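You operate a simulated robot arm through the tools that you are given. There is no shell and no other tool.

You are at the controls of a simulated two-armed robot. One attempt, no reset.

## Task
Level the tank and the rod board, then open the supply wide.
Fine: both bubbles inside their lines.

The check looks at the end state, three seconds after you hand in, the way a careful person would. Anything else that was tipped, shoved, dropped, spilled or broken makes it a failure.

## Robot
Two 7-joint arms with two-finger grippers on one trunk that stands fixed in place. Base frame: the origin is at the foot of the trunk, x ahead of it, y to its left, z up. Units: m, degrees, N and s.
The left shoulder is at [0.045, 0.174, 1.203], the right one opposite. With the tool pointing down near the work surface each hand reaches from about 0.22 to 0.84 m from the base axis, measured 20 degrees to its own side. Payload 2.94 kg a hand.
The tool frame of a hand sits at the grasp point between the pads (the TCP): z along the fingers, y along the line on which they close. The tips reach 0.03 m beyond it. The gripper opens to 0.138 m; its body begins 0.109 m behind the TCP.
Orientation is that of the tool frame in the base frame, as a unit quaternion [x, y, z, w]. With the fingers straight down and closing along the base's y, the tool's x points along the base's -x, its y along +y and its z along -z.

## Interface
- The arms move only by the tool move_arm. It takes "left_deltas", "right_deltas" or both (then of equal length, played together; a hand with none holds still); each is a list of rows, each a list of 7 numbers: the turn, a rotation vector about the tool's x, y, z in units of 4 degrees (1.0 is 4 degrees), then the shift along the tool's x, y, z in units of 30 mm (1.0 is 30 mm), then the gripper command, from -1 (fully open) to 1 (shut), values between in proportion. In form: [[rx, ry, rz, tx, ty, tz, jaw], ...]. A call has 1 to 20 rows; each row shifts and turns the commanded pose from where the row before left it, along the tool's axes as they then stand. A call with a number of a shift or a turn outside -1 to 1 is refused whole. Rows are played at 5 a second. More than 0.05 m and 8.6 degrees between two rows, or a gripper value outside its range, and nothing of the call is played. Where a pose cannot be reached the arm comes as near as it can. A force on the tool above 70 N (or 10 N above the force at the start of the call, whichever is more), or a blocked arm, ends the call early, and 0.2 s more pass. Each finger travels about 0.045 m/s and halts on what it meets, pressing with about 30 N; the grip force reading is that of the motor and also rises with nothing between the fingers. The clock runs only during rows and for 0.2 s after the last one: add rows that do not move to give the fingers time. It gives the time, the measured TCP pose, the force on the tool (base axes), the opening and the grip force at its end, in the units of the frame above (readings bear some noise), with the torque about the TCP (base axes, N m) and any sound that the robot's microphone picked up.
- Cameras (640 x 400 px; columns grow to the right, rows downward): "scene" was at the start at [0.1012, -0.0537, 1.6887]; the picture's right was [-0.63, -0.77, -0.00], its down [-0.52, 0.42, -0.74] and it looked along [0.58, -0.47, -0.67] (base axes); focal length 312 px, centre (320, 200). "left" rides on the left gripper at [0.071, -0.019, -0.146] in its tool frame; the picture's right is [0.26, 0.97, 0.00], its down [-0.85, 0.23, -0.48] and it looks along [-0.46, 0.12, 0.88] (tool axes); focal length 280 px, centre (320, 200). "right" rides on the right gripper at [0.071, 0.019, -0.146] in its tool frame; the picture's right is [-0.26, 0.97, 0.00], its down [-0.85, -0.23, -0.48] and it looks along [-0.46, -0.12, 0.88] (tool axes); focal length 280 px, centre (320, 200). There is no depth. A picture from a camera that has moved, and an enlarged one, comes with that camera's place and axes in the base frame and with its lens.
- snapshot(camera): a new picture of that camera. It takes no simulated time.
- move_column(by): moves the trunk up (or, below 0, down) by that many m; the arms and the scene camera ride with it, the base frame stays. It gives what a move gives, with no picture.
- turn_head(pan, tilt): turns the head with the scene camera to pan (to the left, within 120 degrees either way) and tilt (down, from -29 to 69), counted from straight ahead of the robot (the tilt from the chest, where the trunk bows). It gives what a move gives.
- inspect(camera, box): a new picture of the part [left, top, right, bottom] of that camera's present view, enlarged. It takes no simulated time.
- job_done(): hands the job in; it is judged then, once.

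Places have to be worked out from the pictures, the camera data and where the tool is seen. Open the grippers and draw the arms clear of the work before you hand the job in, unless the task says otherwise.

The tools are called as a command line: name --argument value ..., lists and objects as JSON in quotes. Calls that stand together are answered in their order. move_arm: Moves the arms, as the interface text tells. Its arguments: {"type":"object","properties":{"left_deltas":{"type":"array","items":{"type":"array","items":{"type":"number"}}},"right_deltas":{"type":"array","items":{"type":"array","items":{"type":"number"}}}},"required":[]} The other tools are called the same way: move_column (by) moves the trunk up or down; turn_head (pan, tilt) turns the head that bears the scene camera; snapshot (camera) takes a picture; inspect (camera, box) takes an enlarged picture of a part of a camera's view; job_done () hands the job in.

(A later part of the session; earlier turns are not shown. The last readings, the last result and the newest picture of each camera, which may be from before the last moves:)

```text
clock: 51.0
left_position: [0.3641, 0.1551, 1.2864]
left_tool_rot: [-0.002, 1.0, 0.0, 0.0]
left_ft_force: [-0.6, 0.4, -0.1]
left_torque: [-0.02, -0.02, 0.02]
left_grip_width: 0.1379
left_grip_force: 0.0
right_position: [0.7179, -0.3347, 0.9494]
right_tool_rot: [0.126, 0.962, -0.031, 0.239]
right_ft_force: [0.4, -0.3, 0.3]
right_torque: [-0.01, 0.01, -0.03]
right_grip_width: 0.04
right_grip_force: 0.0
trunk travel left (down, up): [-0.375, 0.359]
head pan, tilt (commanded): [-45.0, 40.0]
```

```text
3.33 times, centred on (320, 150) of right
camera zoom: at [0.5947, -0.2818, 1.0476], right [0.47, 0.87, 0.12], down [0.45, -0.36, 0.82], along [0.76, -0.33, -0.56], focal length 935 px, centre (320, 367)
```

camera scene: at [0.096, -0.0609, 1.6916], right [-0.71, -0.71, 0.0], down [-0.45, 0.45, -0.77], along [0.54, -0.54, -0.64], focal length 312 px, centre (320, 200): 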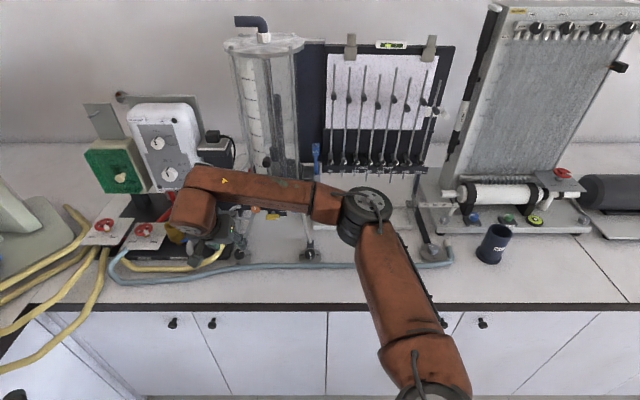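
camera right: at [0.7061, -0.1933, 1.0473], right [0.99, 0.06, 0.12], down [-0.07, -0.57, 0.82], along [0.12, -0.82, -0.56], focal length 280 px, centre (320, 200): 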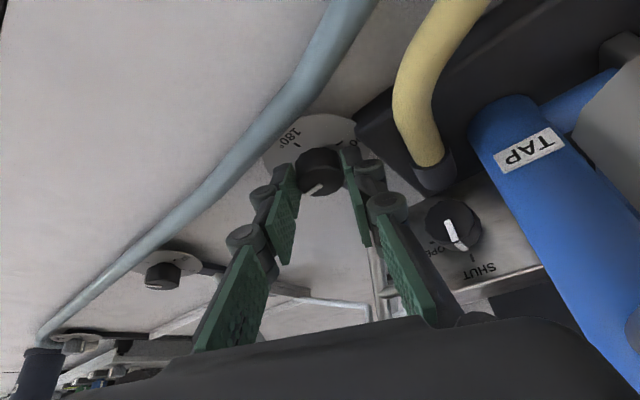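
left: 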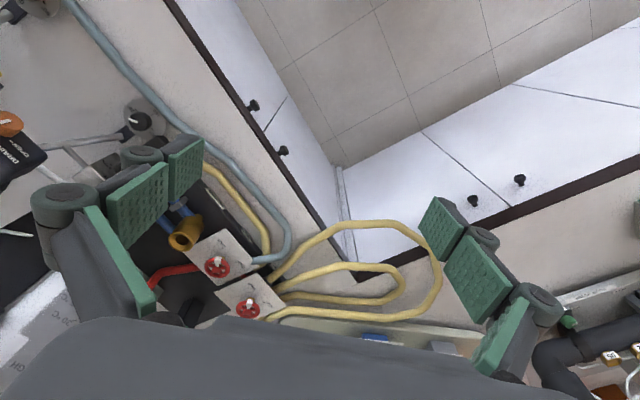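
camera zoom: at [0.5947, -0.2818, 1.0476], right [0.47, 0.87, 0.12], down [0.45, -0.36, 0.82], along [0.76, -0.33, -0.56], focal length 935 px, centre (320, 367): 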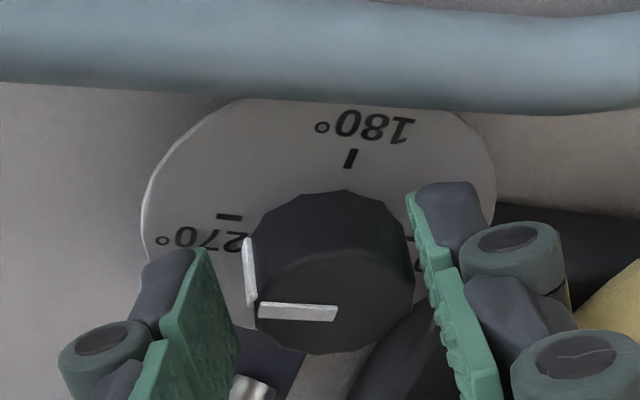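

The forearm blocks the level in this pose as well, so I'll complete two strokes first (total about 144°) and then back off to read it. Close and turn 58° clockwise.

move_arm --right_deltas '[[0, 0, 0, 0, 0, 0, 1], [0, 0, 0, 0, 0, 0, 1], [0, 0, 0, 0, 0, 0, 1], [0.469, 0, 0.883, 0, 0.034, 0, 1], [0.469, 0, 0.883, 0, 0.034, 0, 1], [0.469, 0, 0.883, 0, 0.034, 0, 1], [0.469, 0, 0.883, 0, 0.034, 0, 1], [0.469, 0, 0.883, 0, 0.034, 0, 1], [0.469, 0, 0.883, 0, 0.034, 0, 1], [0.469, 0, 0.883, 0, 0.034, 0, 1], [0.469, 0, 0.883, 0, 0.034, 0, 1], [0.469, 0, 0.883, 0, 0.034, 0, 1], [0.469, 0, 0.883, 0, 0.034, 0, 1], [0.469, 0, 0.883, 0, 0.034, 0, 1], [0.469, 0, 0.883, 0, 0.034, 0, 1], [0.469, 0, 0.883, 0, 0.034, 0, 1], [0.469, 0, 0.883, 0, 0.034, 0, 1], [0.235, 0, 0.442, 0, 0.017, 0, 1], [0, 0, 0, 0, 0, 0, 1]]'

inspect --camera "right" --box '[230, 90, 410, 210]'

inspect --camera "scene" --box '[240, 176, 264, 191]'

```text
clock: 55.0
left_position: [0.365, 0.1537, 1.287]
left_tool_rot: [-0.001, 1.0, 0.0, 0.0]
left_ft_force: [0.0, -1.0, -0.4]
left_torque: [-0.01, -0.01, -0.03]
left_grip_width: 0.1379
left_grip_force: 0.1
right_position: [0.7272, -0.3236, 0.9514]
right_tool_rot: [0.577, 0.78, -0.145, 0.194]
right_ft_force: [-0.2, 3.8, -3.3]
right_torque: [-0.01, -0.11, 0.01]
right_grip_width: 0.0312
right_grip_force: 45.2
trunk travel left (down, up): [-0.375, 0.359]
head pan, tilt (commanded): [-45.0, 40.0]
```

```text
3.33 times, centred on (320, 150) of right
camera zoom: at [0.7059, -0.1925, 1.0473], right [0.99, 0.06, 0.12], down [-0.07, -0.57, 0.82], along [0.12, -0.82, -0.56], focal length 935 px, centre (320, 367)
```

zoom: 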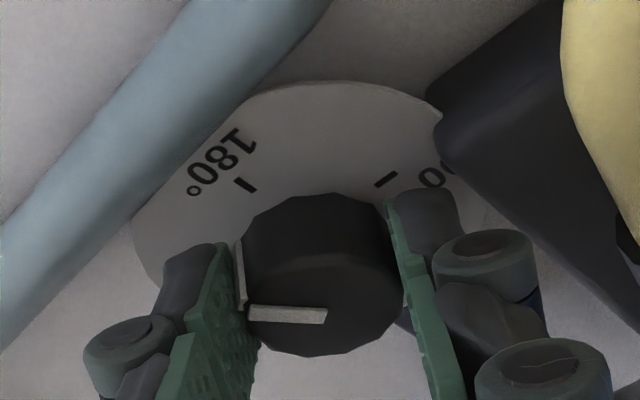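

```text
16.00 times, centred on (252, 184) of scene
camera zoom: at [0.097, -0.0594, 1.6916], right [-0.71, -0.71, 0.0], down [-0.46, 0.45, -0.77], along [0.54, -0.54, -0.64], focal length 4997 px, centre (1408, 464)
```

zoom: 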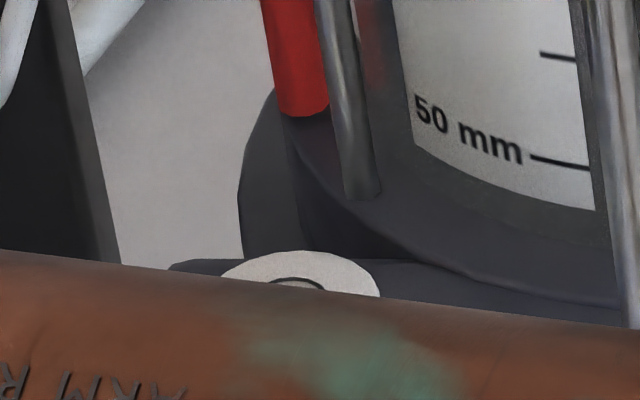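

Left foot now at 86° clockwise. One more swing back and stroke.

move_arm --right_deltas '[[0, 0, 0, 0, 0, 0, 0.42], [0, 0, 0, 0, 0, 0, 0.42], [0, 0, 0, -0.2345, 0, -0.4415, 0.42], [-0.469, 0, -0.883, 0, -0.034, 0, 0.42], [-0.469, 0, -0.883, 0, -0.034, 0, 0.42], [-0.469, 0, -0.883, 0, -0.034, 0, 0.42], [-0.469, 0, -0.883, 0, -0.034, 0, 0.42], [-0.469, 0, -0.883, 0, -0.034, 0, 0.42], [-0.469, 0, -0.883, 0, -0.034, 0, 0.42], [-0.469, 0, -0.883, 0, -0.034, 0, 0.42], [-0.469, 0, -0.883, 0, -0.034, 0, 0.42], [-0.469, 0, -0.883, 0, -0.034, 0, 0.42], [-0.469, 0, -0.883, 0, -0.034, 0, 0.42], [-0.469, 0, -0.883, 0, -0.034, 0, 0.42], [-0.469, 0, -0.883, 0, -0.034, 0, 0.42], [-0.469, 0, -0.883, 0, -0.034, 0, 0.42], [-0.469, 0, -0.883, 0, -0.034, 0, 0.42], [-0.235, 0, -0.442, 0, -0.017, 0, 0.42], [0, 0, 0, 0.2345, 0, 0.4415, 0.42], [0, 0, 0, 0, 0, 0, 0.42]]'

inspect --camera "right" --box '[230, 90, 410, 210]'

move_arm --right_deltas '[[0, 0, 0, 0, 0, 0, 1], [0, 0, 0, 0, 0, 0, 1], [0, 0, 0, 0, 0, 0, 1], [0.469, 0, 0.883, 0, 0.034, 0, 1], [0.469, 0, 0.883, 0, 0.034, 0, 1], [0.469, 0, 0.883, 0, 0.034, 0, 1], [0.469, 0, 0.883, 0, 0.034, 0, 1], [0.469, 0, 0.883, 0, 0.034, 0, 1], [0.469, 0, 0.883, 0, 0.034, 0, 1], [0.469, 0, 0.883, 0, 0.034, 0, 1], [0.469, 0, 0.883, 0, 0.034, 0, 1], [0, 0, 0, 0, 0, 0, 1]]'

inspect --camera "right" --box '[230, 90, 410, 210]'

inspect --camera "scene" --box '[230, 170, 270, 195]'

```text
clock: 59.2
left_position: [0.3653, 0.1547, 1.2869]
left_tool_rot: [-0.001, 1.0, 0.001, 0.0]
left_ft_force: [-0.6, 0.3, 0.8]
left_torque: [0.02, -0.03, 0.0]
left_grip_width: 0.1379
left_grip_force: 0.1
right_position: [0.7161, -0.3339, 0.9526]
right_tool_rot: [0.126, 0.962, -0.031, 0.241]
right_ft_force: [0.3, -0.3, 0.7]
right_torque: [0.02, -0.02, 0.02]
right_grip_width: 0.0398
right_grip_force: 0.0
trunk travel left (down, up): [-0.375, 0.359]
head pan, tilt (commanded): [-45.0, 40.0]
```

```text
3.33 times, centred on (320, 150) of right
camera zoom: at [0.5941, -0.2805, 1.0477], right [0.47, 0.87, 0.12], down [0.45, -0.36, 0.82], along [0.76, -0.33, -0.56], focal length 935 px, centre (320, 367)
```

zoom: 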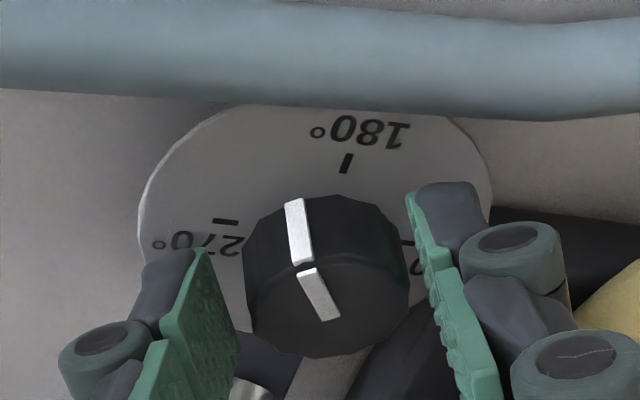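

```text
clock: 61.8
left_position: [0.3653, 0.1539, 1.2871]
left_tool_rot: [0.0, 1.0, 0.0, -0.001]
left_ft_force: [-0.3, 0.2, -0.2]
left_torque: [-0.03, -0.01, 0.0]
left_grip_width: 0.1379
left_grip_force: 0.1
right_position: [0.72, -0.3262, 0.9502]
right_tool_rot: [0.386, 0.89, -0.096, 0.222]
right_ft_force: [2.3, 7.2, -3.3]
right_torque: [0.38, 0.01, 0.1]
right_grip_width: 0.0311
right_grip_force: 45.2
trunk travel left (down, up): [-0.375, 0.359]
head pan, tilt (commanded): [-45.0, 40.0]
```

```text
3.33 times, centred on (320, 150) of right
camera zoom: at [0.6447, -0.2169, 1.0475], right [0.86, 0.49, 0.12], down [0.19, -0.54, 0.82], along [0.47, -0.68, -0.56], focal length 935 px, centre (320, 367)
```

zoom: 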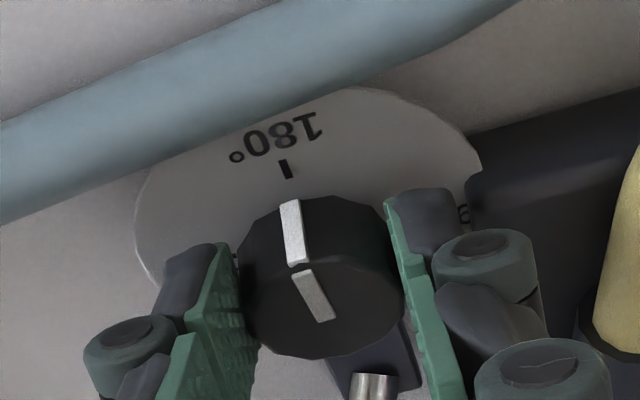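

```text
16.00 times, centred on (250, 182) of scene
camera zoom: at [0.0974, -0.0589, 1.6916], right [-0.71, -0.71, 0.0], down [-0.46, 0.45, -0.77], along [0.54, -0.54, -0.64], focal length 4997 px, centre (1440, 480)
```

zoom: 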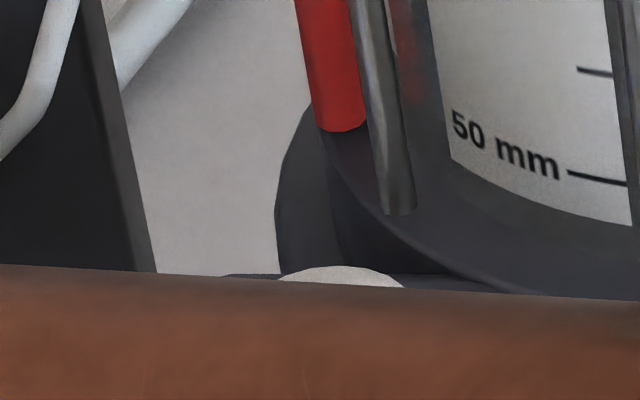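

Left foot is now at 118° clockwise (pointer near 180°). Since the right forearm hides the level, I bring the left hand over as a viewing camera from the left side, keeping clear of the right wrist.

move_arm --left_deltas '[[0, 0, 1, -0.98, -0.3, 0, -1], [0, 0, 1, -0.98, -0.3, 0, -1], [0, 0, 1, -0.98, -0.2, 0, -1], [0, 0, 1, -0.98, -0.1, 0, -1], [0, 0, 1, -0.9, 0.1, 0, -1], [0, 0, 1, -0.9, 0.3, 0, -1], [0, 0, 1, -0.8, 0.5, 0, -1], [0, 0, 1, -0.7, 0.7, 0, -1], [0, 0, 1, -0.6, 0.8, 0, -1], [0, 0, 1, -0.3, 0.8, 0, -1], [0, 0, 1, 0, 0.5, 0, -1], [0, 0, 1, 0, 0, 0, -1], [0, 0, 1, 0, 0, 0, -1], [0, 0, 1, 0, 0, 0, -1], [0, 0, 1, 0, 0, 0, -1], [0, 0, 1, 0, 0, 0, -1], [0, 0, 1, 0, 0, 0, -1], [0, 0, 1, 0, 0, 0, -1], [0, 0, 1, 0, 0, 0, -1], [0, 0, 1, 0, 0, 0, -1]]'

snapshot --camera "left"

snapshot --camera "scene"

```text
clock: 66.0
left_position: [0.6514, 0.1591, 1.287]
left_tool_rot: [0.643, 0.766, -0.001, 0.001]
left_ft_force: [0.5, 0.2, 0.8]
left_torque: [0.02, 0.0, 0.0]
left_grip_width: 0.138
left_grip_force: 0.0
right_position: [0.7201, -0.3272, 0.9513]
right_tool_rot: [0.387, 0.89, -0.097, 0.222]
right_ft_force: [7.4, 11.8, 0.4]
right_torque: [0.27, -0.3, 0.17]
right_grip_width: 0.0312
right_grip_force: 45.2
trunk travel left (down, up): [-0.375, 0.359]
head pan, tilt (commanded): [-45.0, 40.0]
```

```text
taken
camera left: at [0.6196, 0.2264, 1.4321], right [0.9, 0.43, 0.0], down [0.38, -0.8, 0.48], along [0.2, -0.43, -0.88], focal length 280 px, centre (320, 200)
```

left: 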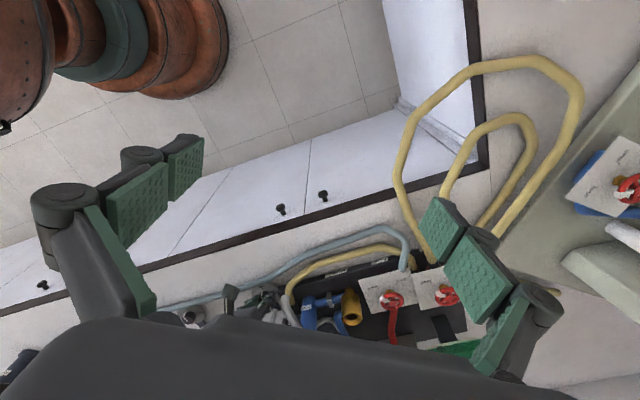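

```text
taken
camera scene: at [0.0977, -0.0578, 1.6916], right [-0.71, -0.71, 0.0], down [-0.46, 0.45, -0.77], along [0.54, -0.54, -0.64], focal length 312 px, centre (320, 200)
```

scene: 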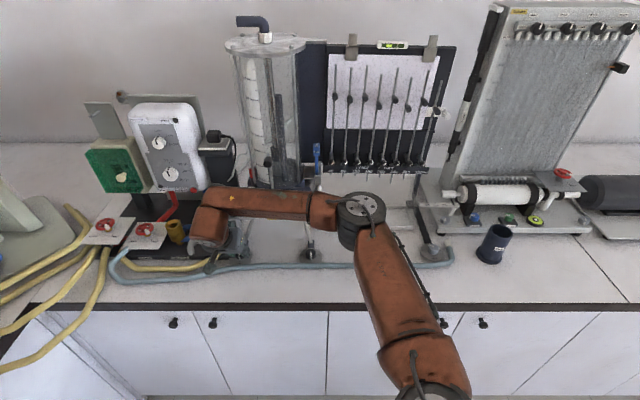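

The left hand is yawed toward the tank; I pitch it up 36° so its camera looks across at the level.

move_arm --left_deltas '[[0, -1, 0, 0, 0, 0, -1], [0, -1, 0, 0, 0, 0, -1], [0, -1, 0, 0, 0, 0, -1], [0, -1, 0, 0, 0, 0, -1], [0, -1, 0, 0, 0, 0, -1], [0, -1, 0, 0, 0, 0, -1], [0, -1, 0, 0, 0, 0, -1], [0, -1, 0, 0, 0, 0, -1], [0, -1, 0, 0, 0, 0, -1], [0, 0, 0, 0, 0, 0, -1]]'

snapshot --camera "left"

```text
clock: 68.2
left_position: [0.6508, 0.159, 1.2865]
left_tool_rot: [0.61, 0.729, -0.2, 0.238]
left_ft_force: [-0.4, -0.2, 0.6]
left_torque: [-0.04, 0.0, 0.0]
left_grip_width: 0.1379
left_grip_force: 0.1
right_position: [0.7205, -0.3271, 0.9506]
right_tool_rot: [0.386, 0.89, -0.096, 0.221]
right_ft_force: [7.2, 11.3, 1.9]
right_torque: [0.28, -0.19, 0.2]
right_grip_width: 0.0311
right_grip_force: 45.0
trunk travel left (down, up): [-0.375, 0.359]
head pan, tilt (commanded): [-45.0, 40.0]
```

```text
taken
camera left: at [0.6071, 0.297, 1.3628], right [0.91, 0.38, -0.16], down [0.3, -0.36, 0.88], along [0.28, -0.85, -0.44], focal length 280 px, centre (320, 200)
```

left: 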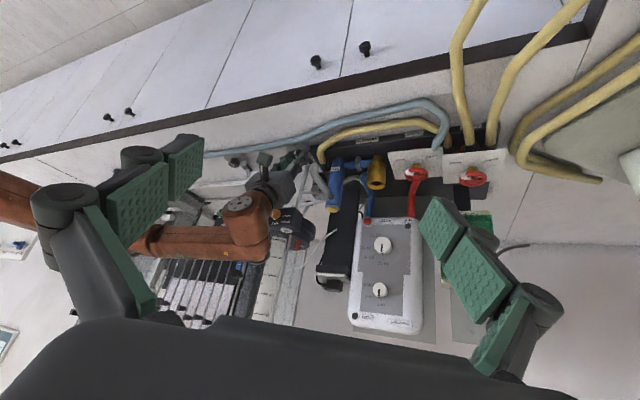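

The tank's base is visible near (295, 225); I zoom on it for the round level.

inspect --camera "left" --box '[265, 190, 335, 250]'

inspect --camera "left" --box '[284, 218, 312, 238]'

```text
6.67 times, centred on (300, 220) of left
camera zoom: at [0.6071, 0.297, 1.3628], right [0.91, 0.38, -0.16], down [0.3, -0.36, 0.88], along [0.28, -0.85, -0.44], focal length 1869 px, centre (453, 67)
```

zoom: 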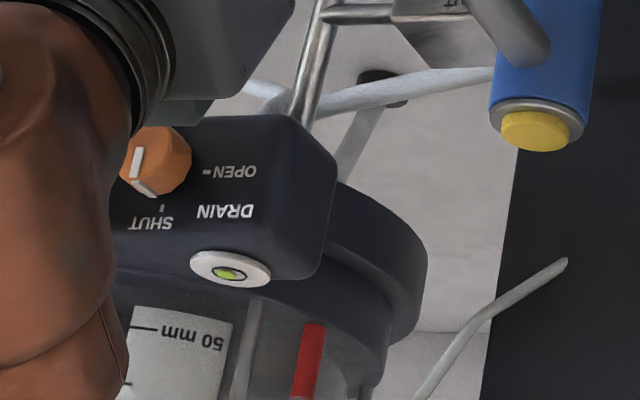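

```text
16.00 times, centred on (298, 228) of left
camera zoom: at [0.6071, 0.297, 1.3628], right [0.91, 0.38, -0.16], down [0.3, -0.36, 0.88], along [0.28, -0.85, -0.44], focal length 4486 px, centre (672, -248)
```

zoom: 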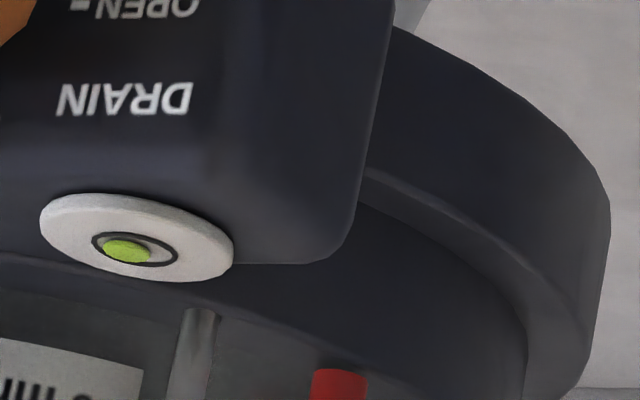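

The round level's bubble is now inside the ring, about 1.5 mm right of centre (ring radius ≈7.4 mm, bubble ≈4.1 mm). To centre it better I turn the left knob back 12° counter-clockwise and watch the effect.

move_arm --right_deltas '[[-0.469, 0, -0.883, 0, -0.034, 0, 1], [-0.469, 0, -0.883, 0, -0.034, 0, 1], [-0.469, 0, -0.883, 0, -0.034, 0, 1], [0, 0, 0, 0, 0, 0, 1], [0, 0, 0, 0, 0, 0, 1]]'

inspect --camera "left" --box '[284, 218, 312, 238]'

inspect --camera "right" --box '[230, 90, 410, 210]'

```text
clock: 69.4
left_position: [0.6522, 0.1599, 1.2861]
left_tool_rot: [0.611, 0.729, -0.199, 0.238]
left_ft_force: [-0.2, 0.4, 0.7]
left_torque: [0.02, 0.0, -0.01]
left_grip_width: 0.1379
left_grip_force: 0.1
right_position: [0.7182, -0.3288, 0.9513]
right_tool_rot: [0.291, 0.926, -0.073, 0.231]
right_ft_force: [10.1, 11.3, 0.2]
right_torque: [0.25, -0.38, 0.17]
right_grip_width: 0.0308
right_grip_force: 44.6
trunk travel left (down, up): [-0.375, 0.359]
head pan, tilt (commanded): [-45.0, 40.0]
```

```text
16.00 times, centred on (298, 228) of left
camera zoom: at [0.6076, 0.2971, 1.3627], right [0.91, 0.38, -0.16], down [0.3, -0.36, 0.88], along [0.28, -0.85, -0.44], focal length 4486 px, centre (672, -248)
```

zoom: 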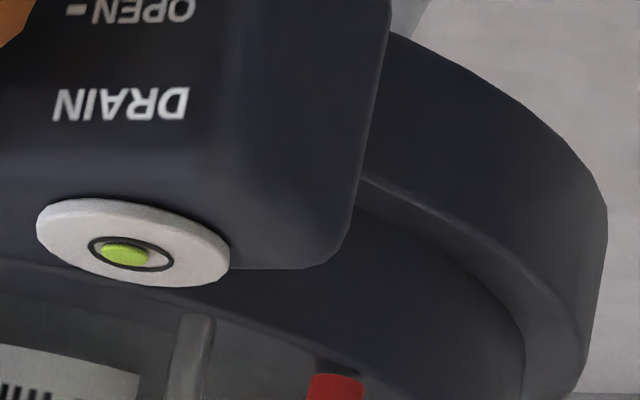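

```text
3.33 times, centred on (320, 150) of right
camera zoom: at [0.6218, -0.2371, 1.0475], right [0.74, 0.66, 0.12], down [0.3, -0.49, 0.82], along [0.6, -0.57, -0.56], focal length 935 px, centre (320, 367)
```

zoom: 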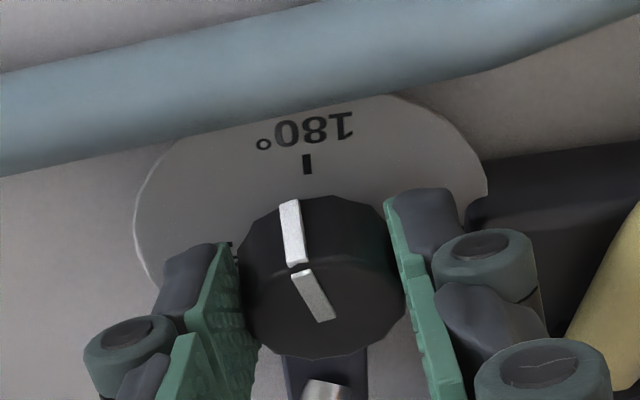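

The bubble is inside the ring with about 2 mm to spare, leaning slightly right/front. I release the left knob, retreat 10 cm along the tool axis and re-read the level unloaded.

move_arm --right_deltas '[[0, 0, 0, 0, 0, 0, 0.42], [0, 0, 0, 0, 0, 0, 0.42], [0, 0, 0, -0.1, 0, -0.3, 0.42], [0, 0, 0, 0, 0, -0.9, 0.42], [0, 0, 0, 0, 0, -0.9, 0.42], [0, 0, 0, 0, 0, -0.9, 0.42], [0, 0, 0, 0, 0, -0.5, 0.2], [0, 0, 0, 0, 0, 0, 0.13]]'

inspect --camera "left" --box '[284, 218, 312, 238]'

inspect --camera "left" --box '[250, 180, 330, 240]'

snapshot --camera "scene"

```text
clock: 71.2
left_position: [0.6517, 0.1584, 1.2882]
left_tool_rot: [0.61, 0.73, -0.198, 0.237]
left_ft_force: [0.2, 0.0, -0.2]
left_torque: [0.0, 0.02, 0.02]
left_grip_width: 0.1381
left_grip_force: 0.1
right_position: [0.6802, -0.3029, 1.0435]
right_tool_rot: [0.292, 0.925, -0.073, 0.23]
right_ft_force: [-0.4, -0.2, 0.5]
right_torque: [0.02, -0.02, -0.02]
right_grip_width: 0.0601
right_grip_force: 0.1
trunk travel left (down, up): [-0.375, 0.359]
head pan, tilt (commanded): [-45.0, 40.0]
```

```text
16.00 times, centred on (298, 228) of left
camera zoom: at [0.6066, 0.2957, 1.3634], right [0.91, 0.38, -0.15], down [0.3, -0.36, 0.88], along [0.28, -0.85, -0.44], focal length 4486 px, centre (672, -248)
```

zoom: 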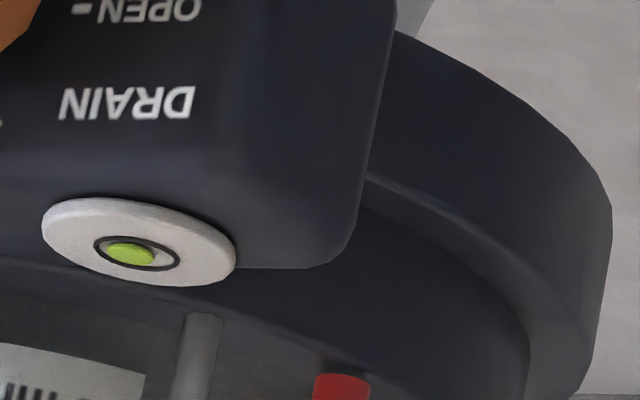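

```text
6.67 times, centred on (290, 210) of left
camera zoom: at [0.6066, 0.2957, 1.3634], right [0.91, 0.38, -0.15], down [0.3, -0.36, 0.88], along [0.28, -0.85, -0.44], focal length 1869 px, centre (520, 133)
```

zoom: 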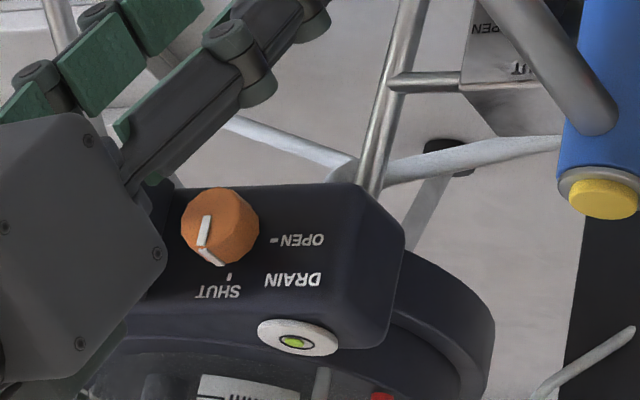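

```text
taken
camera scene: at [0.0968, -0.0592, 1.6916], right [-0.71, -0.71, 0.0], down [-0.46, 0.45, -0.77], along [0.54, -0.54, -0.64], focal length 312 px, centre (320, 200)
```

scene: 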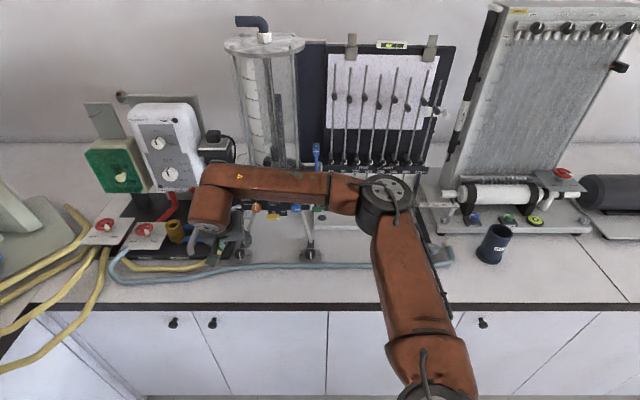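

The level reads the same unloaded: inside the ring. Now for the rod board: its foot knob is at about [0.311, -0.786]. I swing the right hand square and slide it along the bench to the right at z≈1.04.

move_arm --right_deltas '[[0.469, 0, 0.883, 0, 0, 0, 0.13], [0.469, 0, 0.883, 0, 0, 0, 0.13], [0.235, 0, 0.442, 0, 0, 0, 0.13], [0, 0, 0, 0, -1, 0, 0.13], [0, 0, 0, 0, -1, 0, 0.13], [0, 0, 0, 0, -1, 0, 0.13], [0, 0, 0, 0, -1, 0, 0.13], [0, 0, 0, 0, -1, 0, 0.13], [0, 0, 0, 0, -1, 0, 0.13], [0, 0, 0, 0, -1, 0, 0.13], [0, 0, 0, 0, -1, 0, 0.13], [0, 0, 0, 0, -1, 0, 0.13], [0, 0, 0, 0, -1, 0, 0.13], [0, 0, 0, 0, -1, 0, 0.13], [0, 0, 0, 0, -1, 0, 0.13], [0, 0, 0, 0, -1, 0, 0.13], [0, 0, 0, 0, -1, 0, 0.13], [0, 0, 0, 0, -1, 0, 0.13], [0, 0, 0, 0, -1, 0, 0.13], [0, 0, 0, 0, 0, 0, 0.13]]'

snapshot --camera "right"

snapshot --camera "scene"

inspect --camera "scene" --box '[240, 182, 264, 197]'

```text
clock: 75.4
left_position: [0.6508, 0.1568, 1.287]
left_tool_rot: [0.611, 0.729, -0.199, 0.236]
left_ft_force: [1.2, -0.5, -0.5]
left_torque: [0.01, 0.04, -0.05]
left_grip_width: 0.1381
left_grip_force: 0.1
right_position: [0.3405, -0.6433, 1.0455]
right_tool_rot: [0.371, 0.896, -0.092, 0.224]
right_ft_force: [-0.2, -0.1, 0.1]
right_torque: [0.01, -0.01, -0.02]
right_grip_width: 0.0598
right_grip_force: 0.0
trunk travel left (down, up): [-0.375, 0.359]
head pan, tilt (commanded): [-45.0, 40.0]
```

```text
taken
camera right: at [0.2612, -0.5364, 1.1419], right [0.85, 0.52, 0.12], down [0.21, -0.53, 0.82], along [0.49, -0.67, -0.56], focal length 280 px, centre (320, 200)
```

right: 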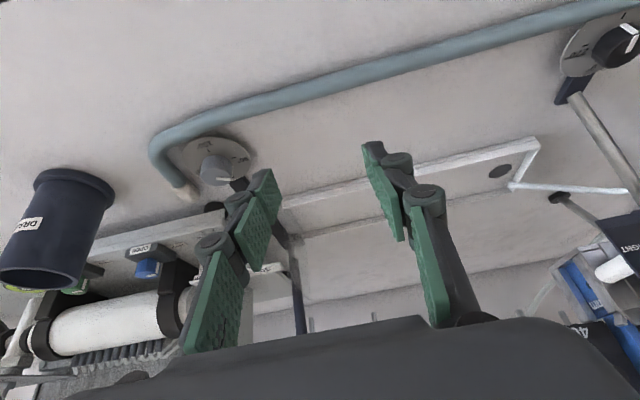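

```text
taken
camera scene: at [0.0972, -0.0591, 1.6915], right [-0.71, -0.71, 0.0], down [-0.46, 0.45, -0.77], along [0.54, -0.54, -0.64], focal length 312 px, centre (320, 200)
```

scene: 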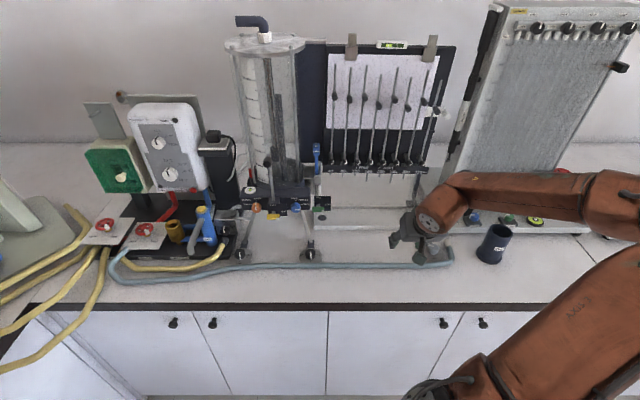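

```text
16.00 times, centred on (252, 190) of scene
camera zoom: at [0.0972, -0.0591, 1.6915], right [-0.71, -0.71, 0.0], down [-0.46, 0.45, -0.77], along [0.54, -0.54, -0.64], focal length 4997 px, centre (1408, 368)
```

zoom: 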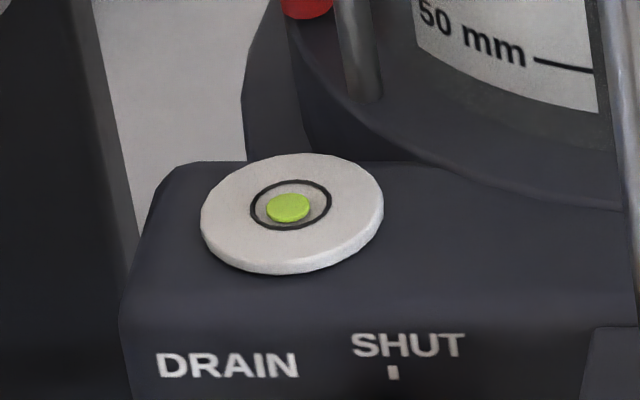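

The scene view confirms the tank bubble is inside the ring. I slide the last 12 cm to a pre-grasp above the board's foot knob and look at its surroundings.

move_arm --right_deltas '[[0, 0, 0, -0.079, -0.82, 0.083, 0.13], [0, 0, 0, -0.079, -0.82, 0.083, 0.13], [0, 0, 0, -0.079, -0.82, 0.083, 0.13], [0, 0, 0, -0.079, -0.82, 0.083, 0.13], [0, 0, 0, -0.079, -0.82, 0.083, 0.13], [0, 0, 0, 0, 0, 0, 0.13]]'

snapshot --camera "right"

inspect --camera "right" --box '[230, 70, 410, 190]'

snapshot --camera "scene"

```text
clock: 76.8
left_position: [0.6517, 0.1574, 1.2867]
left_tool_rot: [0.611, 0.729, -0.199, 0.237]
left_ft_force: [-0.2, 0.8, -0.2]
left_torque: [0.0, 0.0, -0.01]
left_grip_width: 0.1382
left_grip_force: 0.1
right_position: [0.2646, -0.7409, 1.0403]
right_tool_rot: [0.37, 0.897, -0.092, 0.224]
right_ft_force: [0.3, 0.0, 0.2]
right_torque: [-0.01, -0.01, 0.03]
right_grip_width: 0.0603
right_grip_force: 0.1
trunk travel left (down, up): [-0.375, 0.359]
head pan, tilt (commanded): [-45.0, 40.0]
```

```text
taken
camera right: at [0.1856, -0.6345, 1.137], right [0.85, 0.52, 0.12], down [0.21, -0.53, 0.82], along [0.49, -0.67, -0.56], focal length 280 px, centre (320, 200)
```

right: 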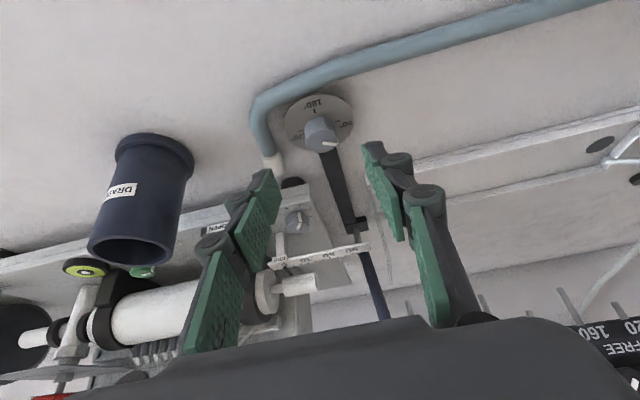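

```text
3.33 times, centred on (320, 130) of right
camera zoom: at [0.1856, -0.6345, 1.137], right [0.85, 0.52, 0.12], down [0.21, -0.53, 0.82], along [0.49, -0.67, -0.56], focal length 935 px, centre (320, 433)
```

zoom: 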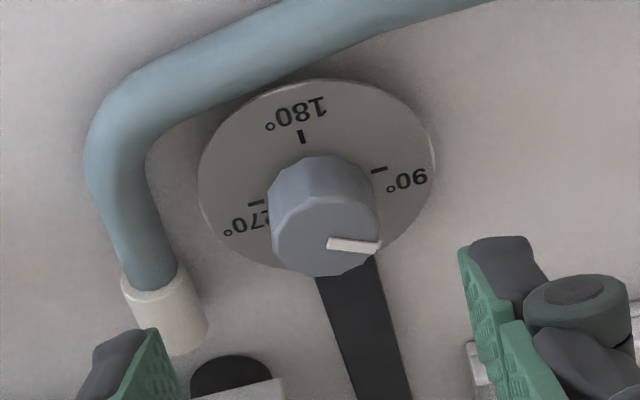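

```text
taken
camera scene: at [0.0969, -0.059, 1.6916], right [-0.71, -0.71, 0.0], down [-0.46, 0.45, -0.77], along [0.54, -0.54, -0.64], focal length 312 px, centre (320, 200)
```

scene: 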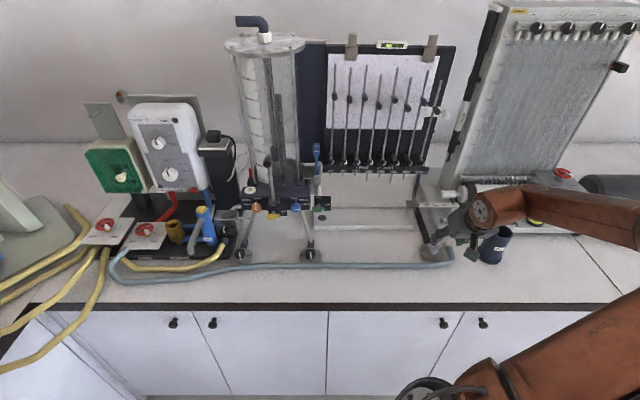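

The board's foot knob is centred, with the hose at least 45 mm away on the front and right. I advance 7.5 cm with the gripper at 50 mm.

move_arm --right_deltas '[[0, 0, 0, 0, 0, 0.85, 0.275], [0, 0, 0, 0, 0, 0.85, 0.275], [0, 0, 0, 0, 0, 0.8, 0.275], [0, 0, 0, 0, 0, 0, 0.275]]'

inspect --camera "right" --box '[230, 90, 410, 210]'

```text
clock: 77.8
left_position: [0.6501, 0.1573, 1.2877]
left_tool_rot: [0.611, 0.729, -0.198, 0.237]
left_ft_force: [0.1, 0.6, 0.5]
left_torque: [0.01, 0.04, -0.02]
left_grip_width: 0.1381
left_grip_force: 0.1
right_position: [0.2894, -0.7656, 0.9742]
right_tool_rot: [0.371, 0.896, -0.093, 0.224]
right_ft_force: [0.1, -0.3, -0.5]
right_torque: [0.01, 0.01, -0.01]
right_grip_width: 0.0501
right_grip_force: 0.0
trunk travel left (down, up): [-0.375, 0.359]
head pan, tilt (commanded): [-45.0, 40.0]
```

```text
3.33 times, centred on (320, 150) of right
camera zoom: at [0.2094, -0.659, 1.0701], right [0.85, 0.52, 0.12], down [0.21, -0.53, 0.82], along [0.49, -0.67, -0.56], focal length 935 px, centre (320, 367)
```

zoom: 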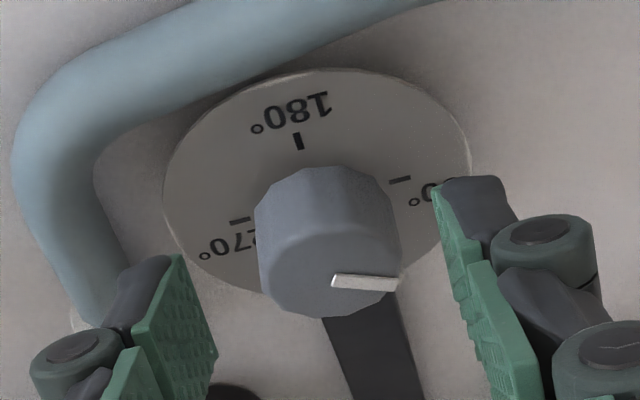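

The knob is about 4 mm further back than aimed and slightly taller; I correct for that while advancing the last 2.4 cm, then close.

move_arm --right_deltas '[[0, 0, 0, -0.118, 0.035, 0.2, 0.275], [0, 0, 0, 0, 0, 0.33, 0.275], [0, 0, 0, 0, 0, 0.33, 0.275], [0, 0, 0, 0, 0, 0, 0.275]]'

inspect --camera "right" --box '[230, 90, 410, 210]'

move_arm --right_deltas '[[0, 0, 0, 0, 0, 0, 1], [0, 0, 0, 0, 0, 0, 1], [0, 0, 0, 0, 0, 0, 1], [0, 0, 0, 0, 0, 0, 1]]'

inspect --camera "right" --box '[230, 90, 410, 210]'

inspect --camera "scene" --box '[370, 36, 410, 60]'

```text
clock: 78.8
left_position: [0.6491, 0.1579, 1.2874]
left_tool_rot: [0.611, 0.729, -0.199, 0.237]
left_ft_force: [0.1, -0.4, 0.3]
left_torque: [0.01, 0.0, 0.02]
left_grip_width: 0.1378
left_grip_force: 0.0
right_position: [0.3015, -0.7778, 0.9524]
right_tool_rot: [0.371, 0.896, -0.093, 0.223]
right_ft_force: [-0.2, -0.4, 0.2]
right_torque: [0.0, 0.01, -0.01]
right_grip_width: 0.0498
right_grip_force: 0.0
trunk travel left (down, up): [-0.375, 0.359]
head pan, tilt (commanded): [-45.0, 40.0]
```

```text
3.33 times, centred on (320, 150) of right
camera zoom: at [0.2212, -0.6696, 1.0493], right [0.85, 0.52, 0.12], down [0.21, -0.53, 0.82], along [0.49, -0.67, -0.56], focal length 935 px, centre (320, 367)
```

zoom: 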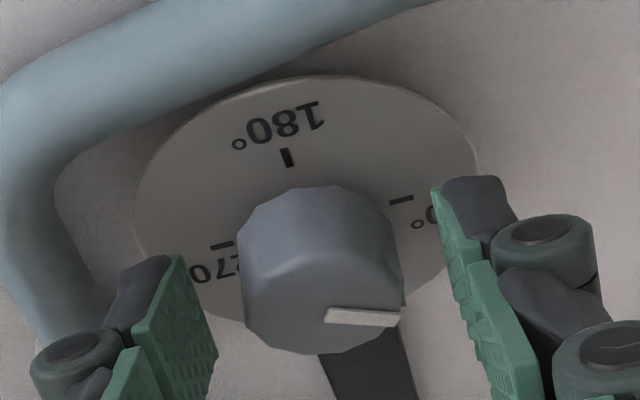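

```text
clock: 79.8
left_position: [0.6511, 0.1578, 1.2886]
left_tool_rot: [0.61, 0.729, -0.199, 0.237]
left_ft_force: [-0.4, -0.4, -0.2]
left_torque: [0.04, 0.01, 0.0]
left_grip_width: 0.1379
left_grip_force: 0.1
right_position: [0.3003, -0.7767, 0.9529]
right_tool_rot: [0.371, 0.896, -0.093, 0.224]
right_ft_force: [0.0, -3.3, -1.0]
right_torque: [-0.12, -0.04, -0.05]
right_grip_width: 0.0311
right_grip_force: 45.0
trunk travel left (down, up): [-0.375, 0.359]
head pan, tilt (commanded): [-45.0, 40.0]
```

```text
3.33 times, centred on (320, 150) of right
camera zoom: at [0.2213, -0.6701, 1.0488], right [0.85, 0.52, 0.12], down [0.21, -0.53, 0.82], along [0.49, -0.67, -0.56], focal length 935 px, centre (320, 367)
```

zoom: 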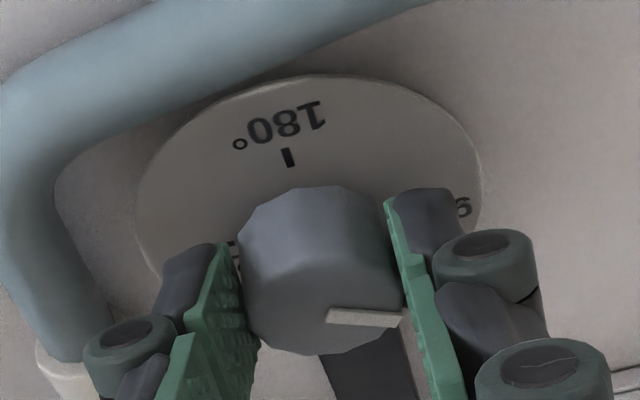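

```text
16.00 times, centred on (390, 48) of scene
camera zoom: at [0.0964, -0.0601, 1.6916], right [-0.71, -0.71, 0.0], down [-0.45, 0.45, -0.77], along [0.54, -0.54, -0.64], focal length 4997 px, centre (-800, 2632)
```

zoom: 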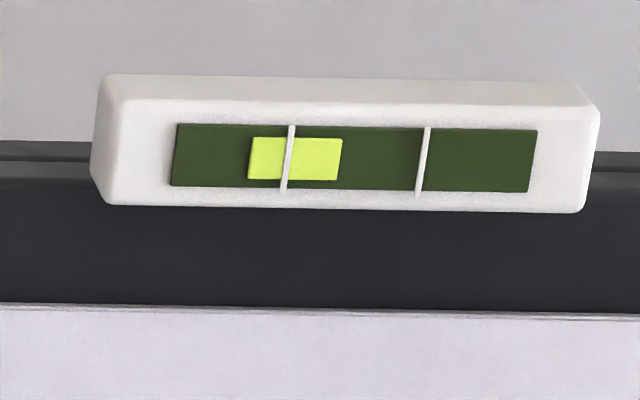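

Gripped cleanly and the board's level is in view (bubble 60 px left of centre; lines at ±68 px). I turn 20° counter-clockwise, which should raise this side.

move_arm --right_deltas '[[-0.469, 0, -0.883, 0, -0.034, 0, 1], [-0.469, 0, -0.883, 0, -0.034, 0, 1], [-0.469, 0, -0.883, 0, -0.034, 0, 1], [-0.469, 0, -0.883, 0, -0.034, 0, 1], [-0.469, 0, -0.883, 0, -0.034, 0, 1], [0, 0, 0, 0, 0, 0, 1]]'

inspect --camera "scene" --box '[370, 36, 410, 60]'

inspect --camera "right" --box '[230, 90, 410, 210]'

```text
clock: 81.2
left_position: [0.6509, 0.1578, 1.2889]
left_tool_rot: [0.611, 0.729, -0.198, 0.238]
left_ft_force: [-0.4, 0.4, 0.2]
left_torque: [-0.03, -0.03, 0.04]
left_grip_width: 0.1381
left_grip_force: 0.1
right_position: [0.3061, -0.7401, 0.9757]
right_tool_rot: [0.251, 0.935, -0.076, 0.237]
right_ft_force: [0.7, -0.7, 0.2]
right_torque: [0.03, 0.01, 0.03]
right_grip_width: 0.0001
right_grip_force: 28.3
right hand out of reach, approached as far as the arm can: row 2, 3, 4, 5
trunk travel left (down, up): [-0.375, 0.359]
head pan, tilt (commanded): [-45.0, 40.0]
```

```text
16.00 times, centred on (390, 48) of scene
camera zoom: at [0.0953, -0.0591, 1.6918], right [-0.71, -0.71, 0.0], down [-0.45, 0.45, -0.77], along [0.54, -0.54, -0.64], focal length 4997 px, centre (-800, 2632)
```

zoom: 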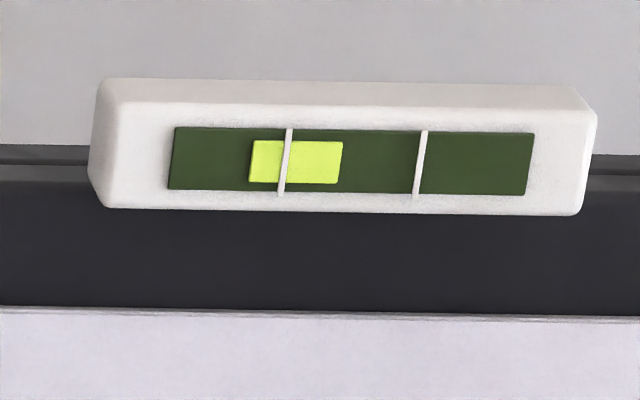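

```text
3.33 times, centred on (320, 150) of right
camera zoom: at [0.2023, -0.6545, 1.0695], right [0.69, 0.72, 0.11], down [0.34, -0.44, 0.83], along [0.64, -0.54, -0.55], focal length 935 px, centre (320, 367)
```

zoom: 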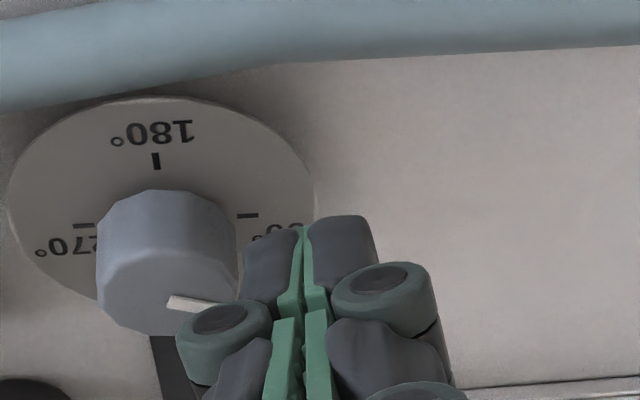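

That turn went out of the arm's reach and the fingers slipped off sideways; the knob itself looks unmoved. I retreat along the tool axis and swing the hand clockwise by 56°, a more natural direction here, so that I can turn counter-clockwise back toward square.

move_arm --right_deltas '[[0, 0, 0, 0, 0, -0.9, 0.9], [0, 0, 0, 0, 0, -0.9, 0.13], [0, 0, 0, 0, 0, -0.9, 0.13], [0.469, 0, 0.883, 0, 0, 0, 0.13], [0.469, 0, 0.883, 0, 0, 0, 0.13], [0.469, 0, 0.883, 0, 0, 0, 0.13], [0.469, 0, 0.883, 0, 0, 0, 0.13], [0.469, 0, 0.883, 0, 0, 0, 0.13], [0.469, 0, 0.883, 0, 0, 0, 0.13], [0.469, 0, 0.883, 0, 0, 0, 0.13], [0.469, 0, 0.883, 0, 0, 0, 0.13], [0.469, 0, 0.883, 0, 0, 0, 0.13], [0.469, 0, 0.883, 0, 0, 0, 0.13], [0.469, 0, 0.883, 0, 0, 0, 0.13], [0.469, 0, 0.883, 0, 0, 0, 0.13], [0.469, 0, 0.883, 0, 0, 0, 0.13], [0.469, 0, 0.883, 0, 0, 0, 0.13], [0, 0, 0, 0, 0, 0, 0.13]]'

snapshot --camera "right"

inspect --camera "scene" --box '[370, 36, 410, 60]'

snapshot --camera "scene"

```text
clock: 85.0
left_position: [0.6512, 0.1569, 1.2883]
left_tool_rot: [0.611, 0.729, -0.198, 0.236]
left_ft_force: [-0.1, -0.1, 0.4]
left_torque: [-0.02, -0.01, -0.01]
left_grip_width: 0.1379
left_grip_force: 0.1
right_position: [0.294, -0.7023, 1.0415]
right_tool_rot: [0.653, 0.715, -0.167, 0.184]
right_ft_force: [-0.2, 0.0, 0.1]
right_torque: [0.01, -0.01, -0.01]
right_grip_width: 0.0599
right_grip_force: 0.0
right hand out of reach, approached as far as the arm can: row 1, 2, 3
trunk travel left (down, up): [-0.375, 0.359]
head pan, tilt (commanded): [-45.0, 40.0]
```

```text
taken
camera right: at [0.3007, -0.5679, 1.1362], right [0.98, -0.14, 0.13], down [-0.18, -0.53, 0.83], along [-0.05, -0.83, -0.55], focal length 280 px, centre (320, 200)
```

right: 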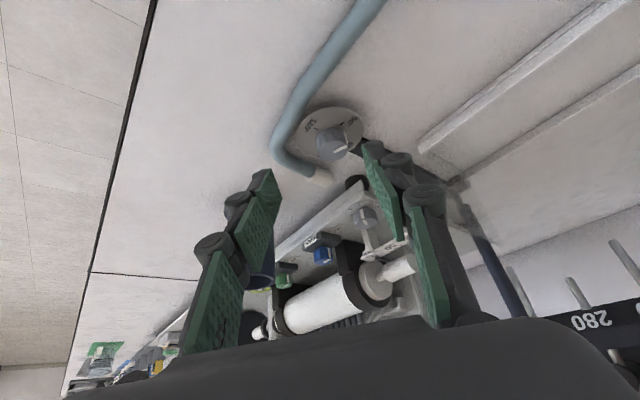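

```text
16.00 times, centred on (390, 48) of scene
camera zoom: at [0.0961, -0.0594, 1.6916], right [-0.71, -0.71, 0.0], down [-0.45, 0.45, -0.77], along [0.54, -0.54, -0.64], focal length 4997 px, centre (-800, 2632)
```

zoom: 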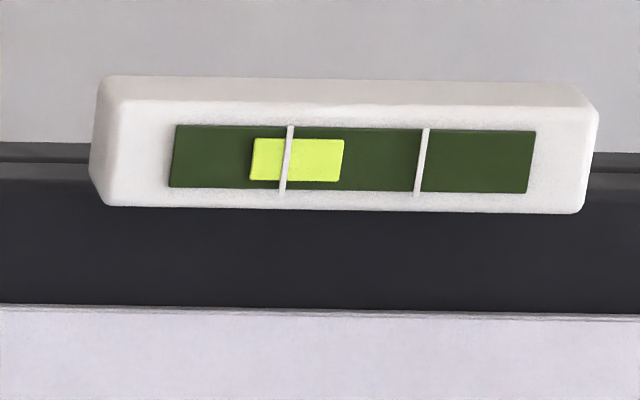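

```text
taken
camera scene: at [0.0961, -0.0594, 1.6916], right [-0.71, -0.71, 0.0], down [-0.45, 0.45, -0.77], along [0.54, -0.54, -0.64], focal length 312 px, centre (320, 200)
```

scene: 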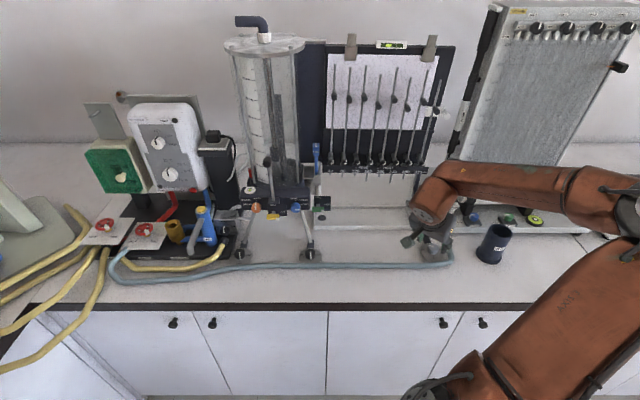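

The hand now points along −y, tilted as before. I shift to the pre-grasp for this orientation and check centring.

move_arm --right_deltas '[[0, 0, 0, -0.322, 0.167, 0.213, 0.275], [0, 0, 0, -0.322, 0.167, 0.213, 0.275], [0, 0, 0, 0, 0, 0, 0.275]]'

inspect --camera "right" --box '[230, 70, 410, 190]'

```text
clock: 85.8
left_position: [0.6506, 0.157, 1.2873]
left_tool_rot: [0.611, 0.729, -0.199, 0.237]
left_ft_force: [0.0, -0.2, -0.3]
left_torque: [0.0, -0.01, -0.05]
left_grip_width: 0.138
left_grip_force: 0.1
right_position: [0.3068, -0.7259, 1.0393]
right_tool_rot: [0.652, 0.716, -0.168, 0.185]
right_ft_force: [-0.3, -0.2, 0.1]
right_torque: [-0.01, 0.01, -0.05]
right_grip_width: 0.0501
right_grip_force: 0.0
trunk travel left (down, up): [-0.375, 0.359]
head pan, tilt (commanded): [-45.0, 40.0]
```

```text
3.33 times, centred on (320, 130) of right
camera zoom: at [0.3128, -0.5905, 1.1344], right [0.98, -0.14, 0.13], down [-0.18, -0.53, 0.83], along [-0.05, -0.84, -0.55], focal length 935 px, centre (320, 433)
```

zoom: 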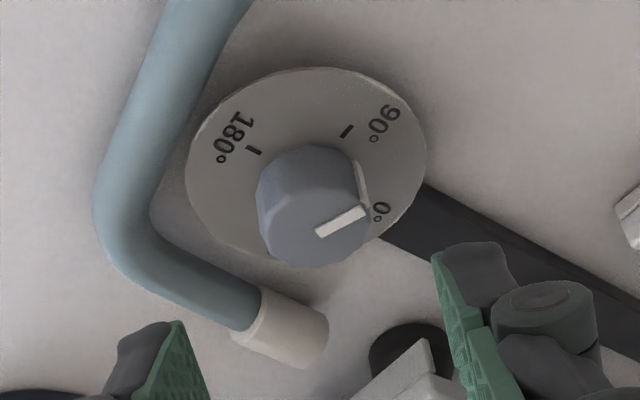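

Well aligned (1.6 mm correction sideways). I advance 7.5 cm and check.

move_arm --right_deltas '[[0, 0, 0, 0, -0.053, 0.85, 0.275], [0, 0, 0, 0, 0, 0.85, 0.275], [0, 0, 0, 0, 0, 0.8, 0.275], [0, 0, 0, 0, 0, 0, 0.275]]'

inspect --camera "right" --box '[230, 90, 410, 210]'

```text
clock: 86.8
left_position: [0.6508, 0.157, 1.2885]
left_tool_rot: [0.61, 0.729, -0.198, 0.237]
left_ft_force: [-0.4, 0.1, 0.1]
left_torque: [-0.02, 0.01, 0.01]
left_grip_width: 0.1382
left_grip_force: 0.0
right_position: [0.3086, -0.7612, 0.9736]
right_tool_rot: [0.652, 0.716, -0.167, 0.185]
right_ft_force: [-1.1, 0.9, 0.0]
right_torque: [0.02, 0.01, 0.01]
right_grip_width: 0.0501
right_grip_force: 0.1
trunk travel left (down, up): [-0.375, 0.359]
head pan, tilt (commanded): [-45.0, 40.0]
```

```text
3.33 times, centred on (320, 150) of right
camera zoom: at [0.3141, -0.6264, 1.0688], right [0.98, -0.14, 0.13], down [-0.18, -0.53, 0.83], along [-0.05, -0.84, -0.55], focal length 935 px, centre (320, 367)
```

zoom: 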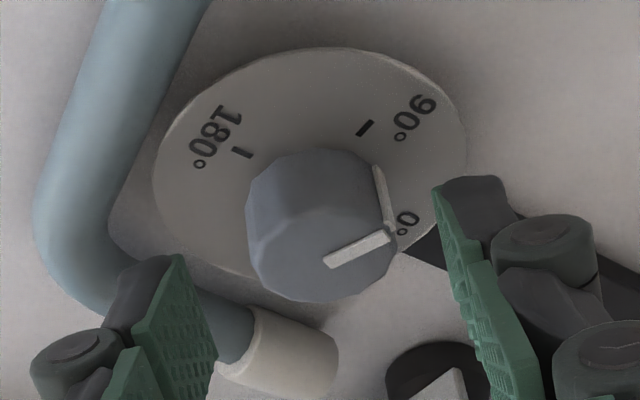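

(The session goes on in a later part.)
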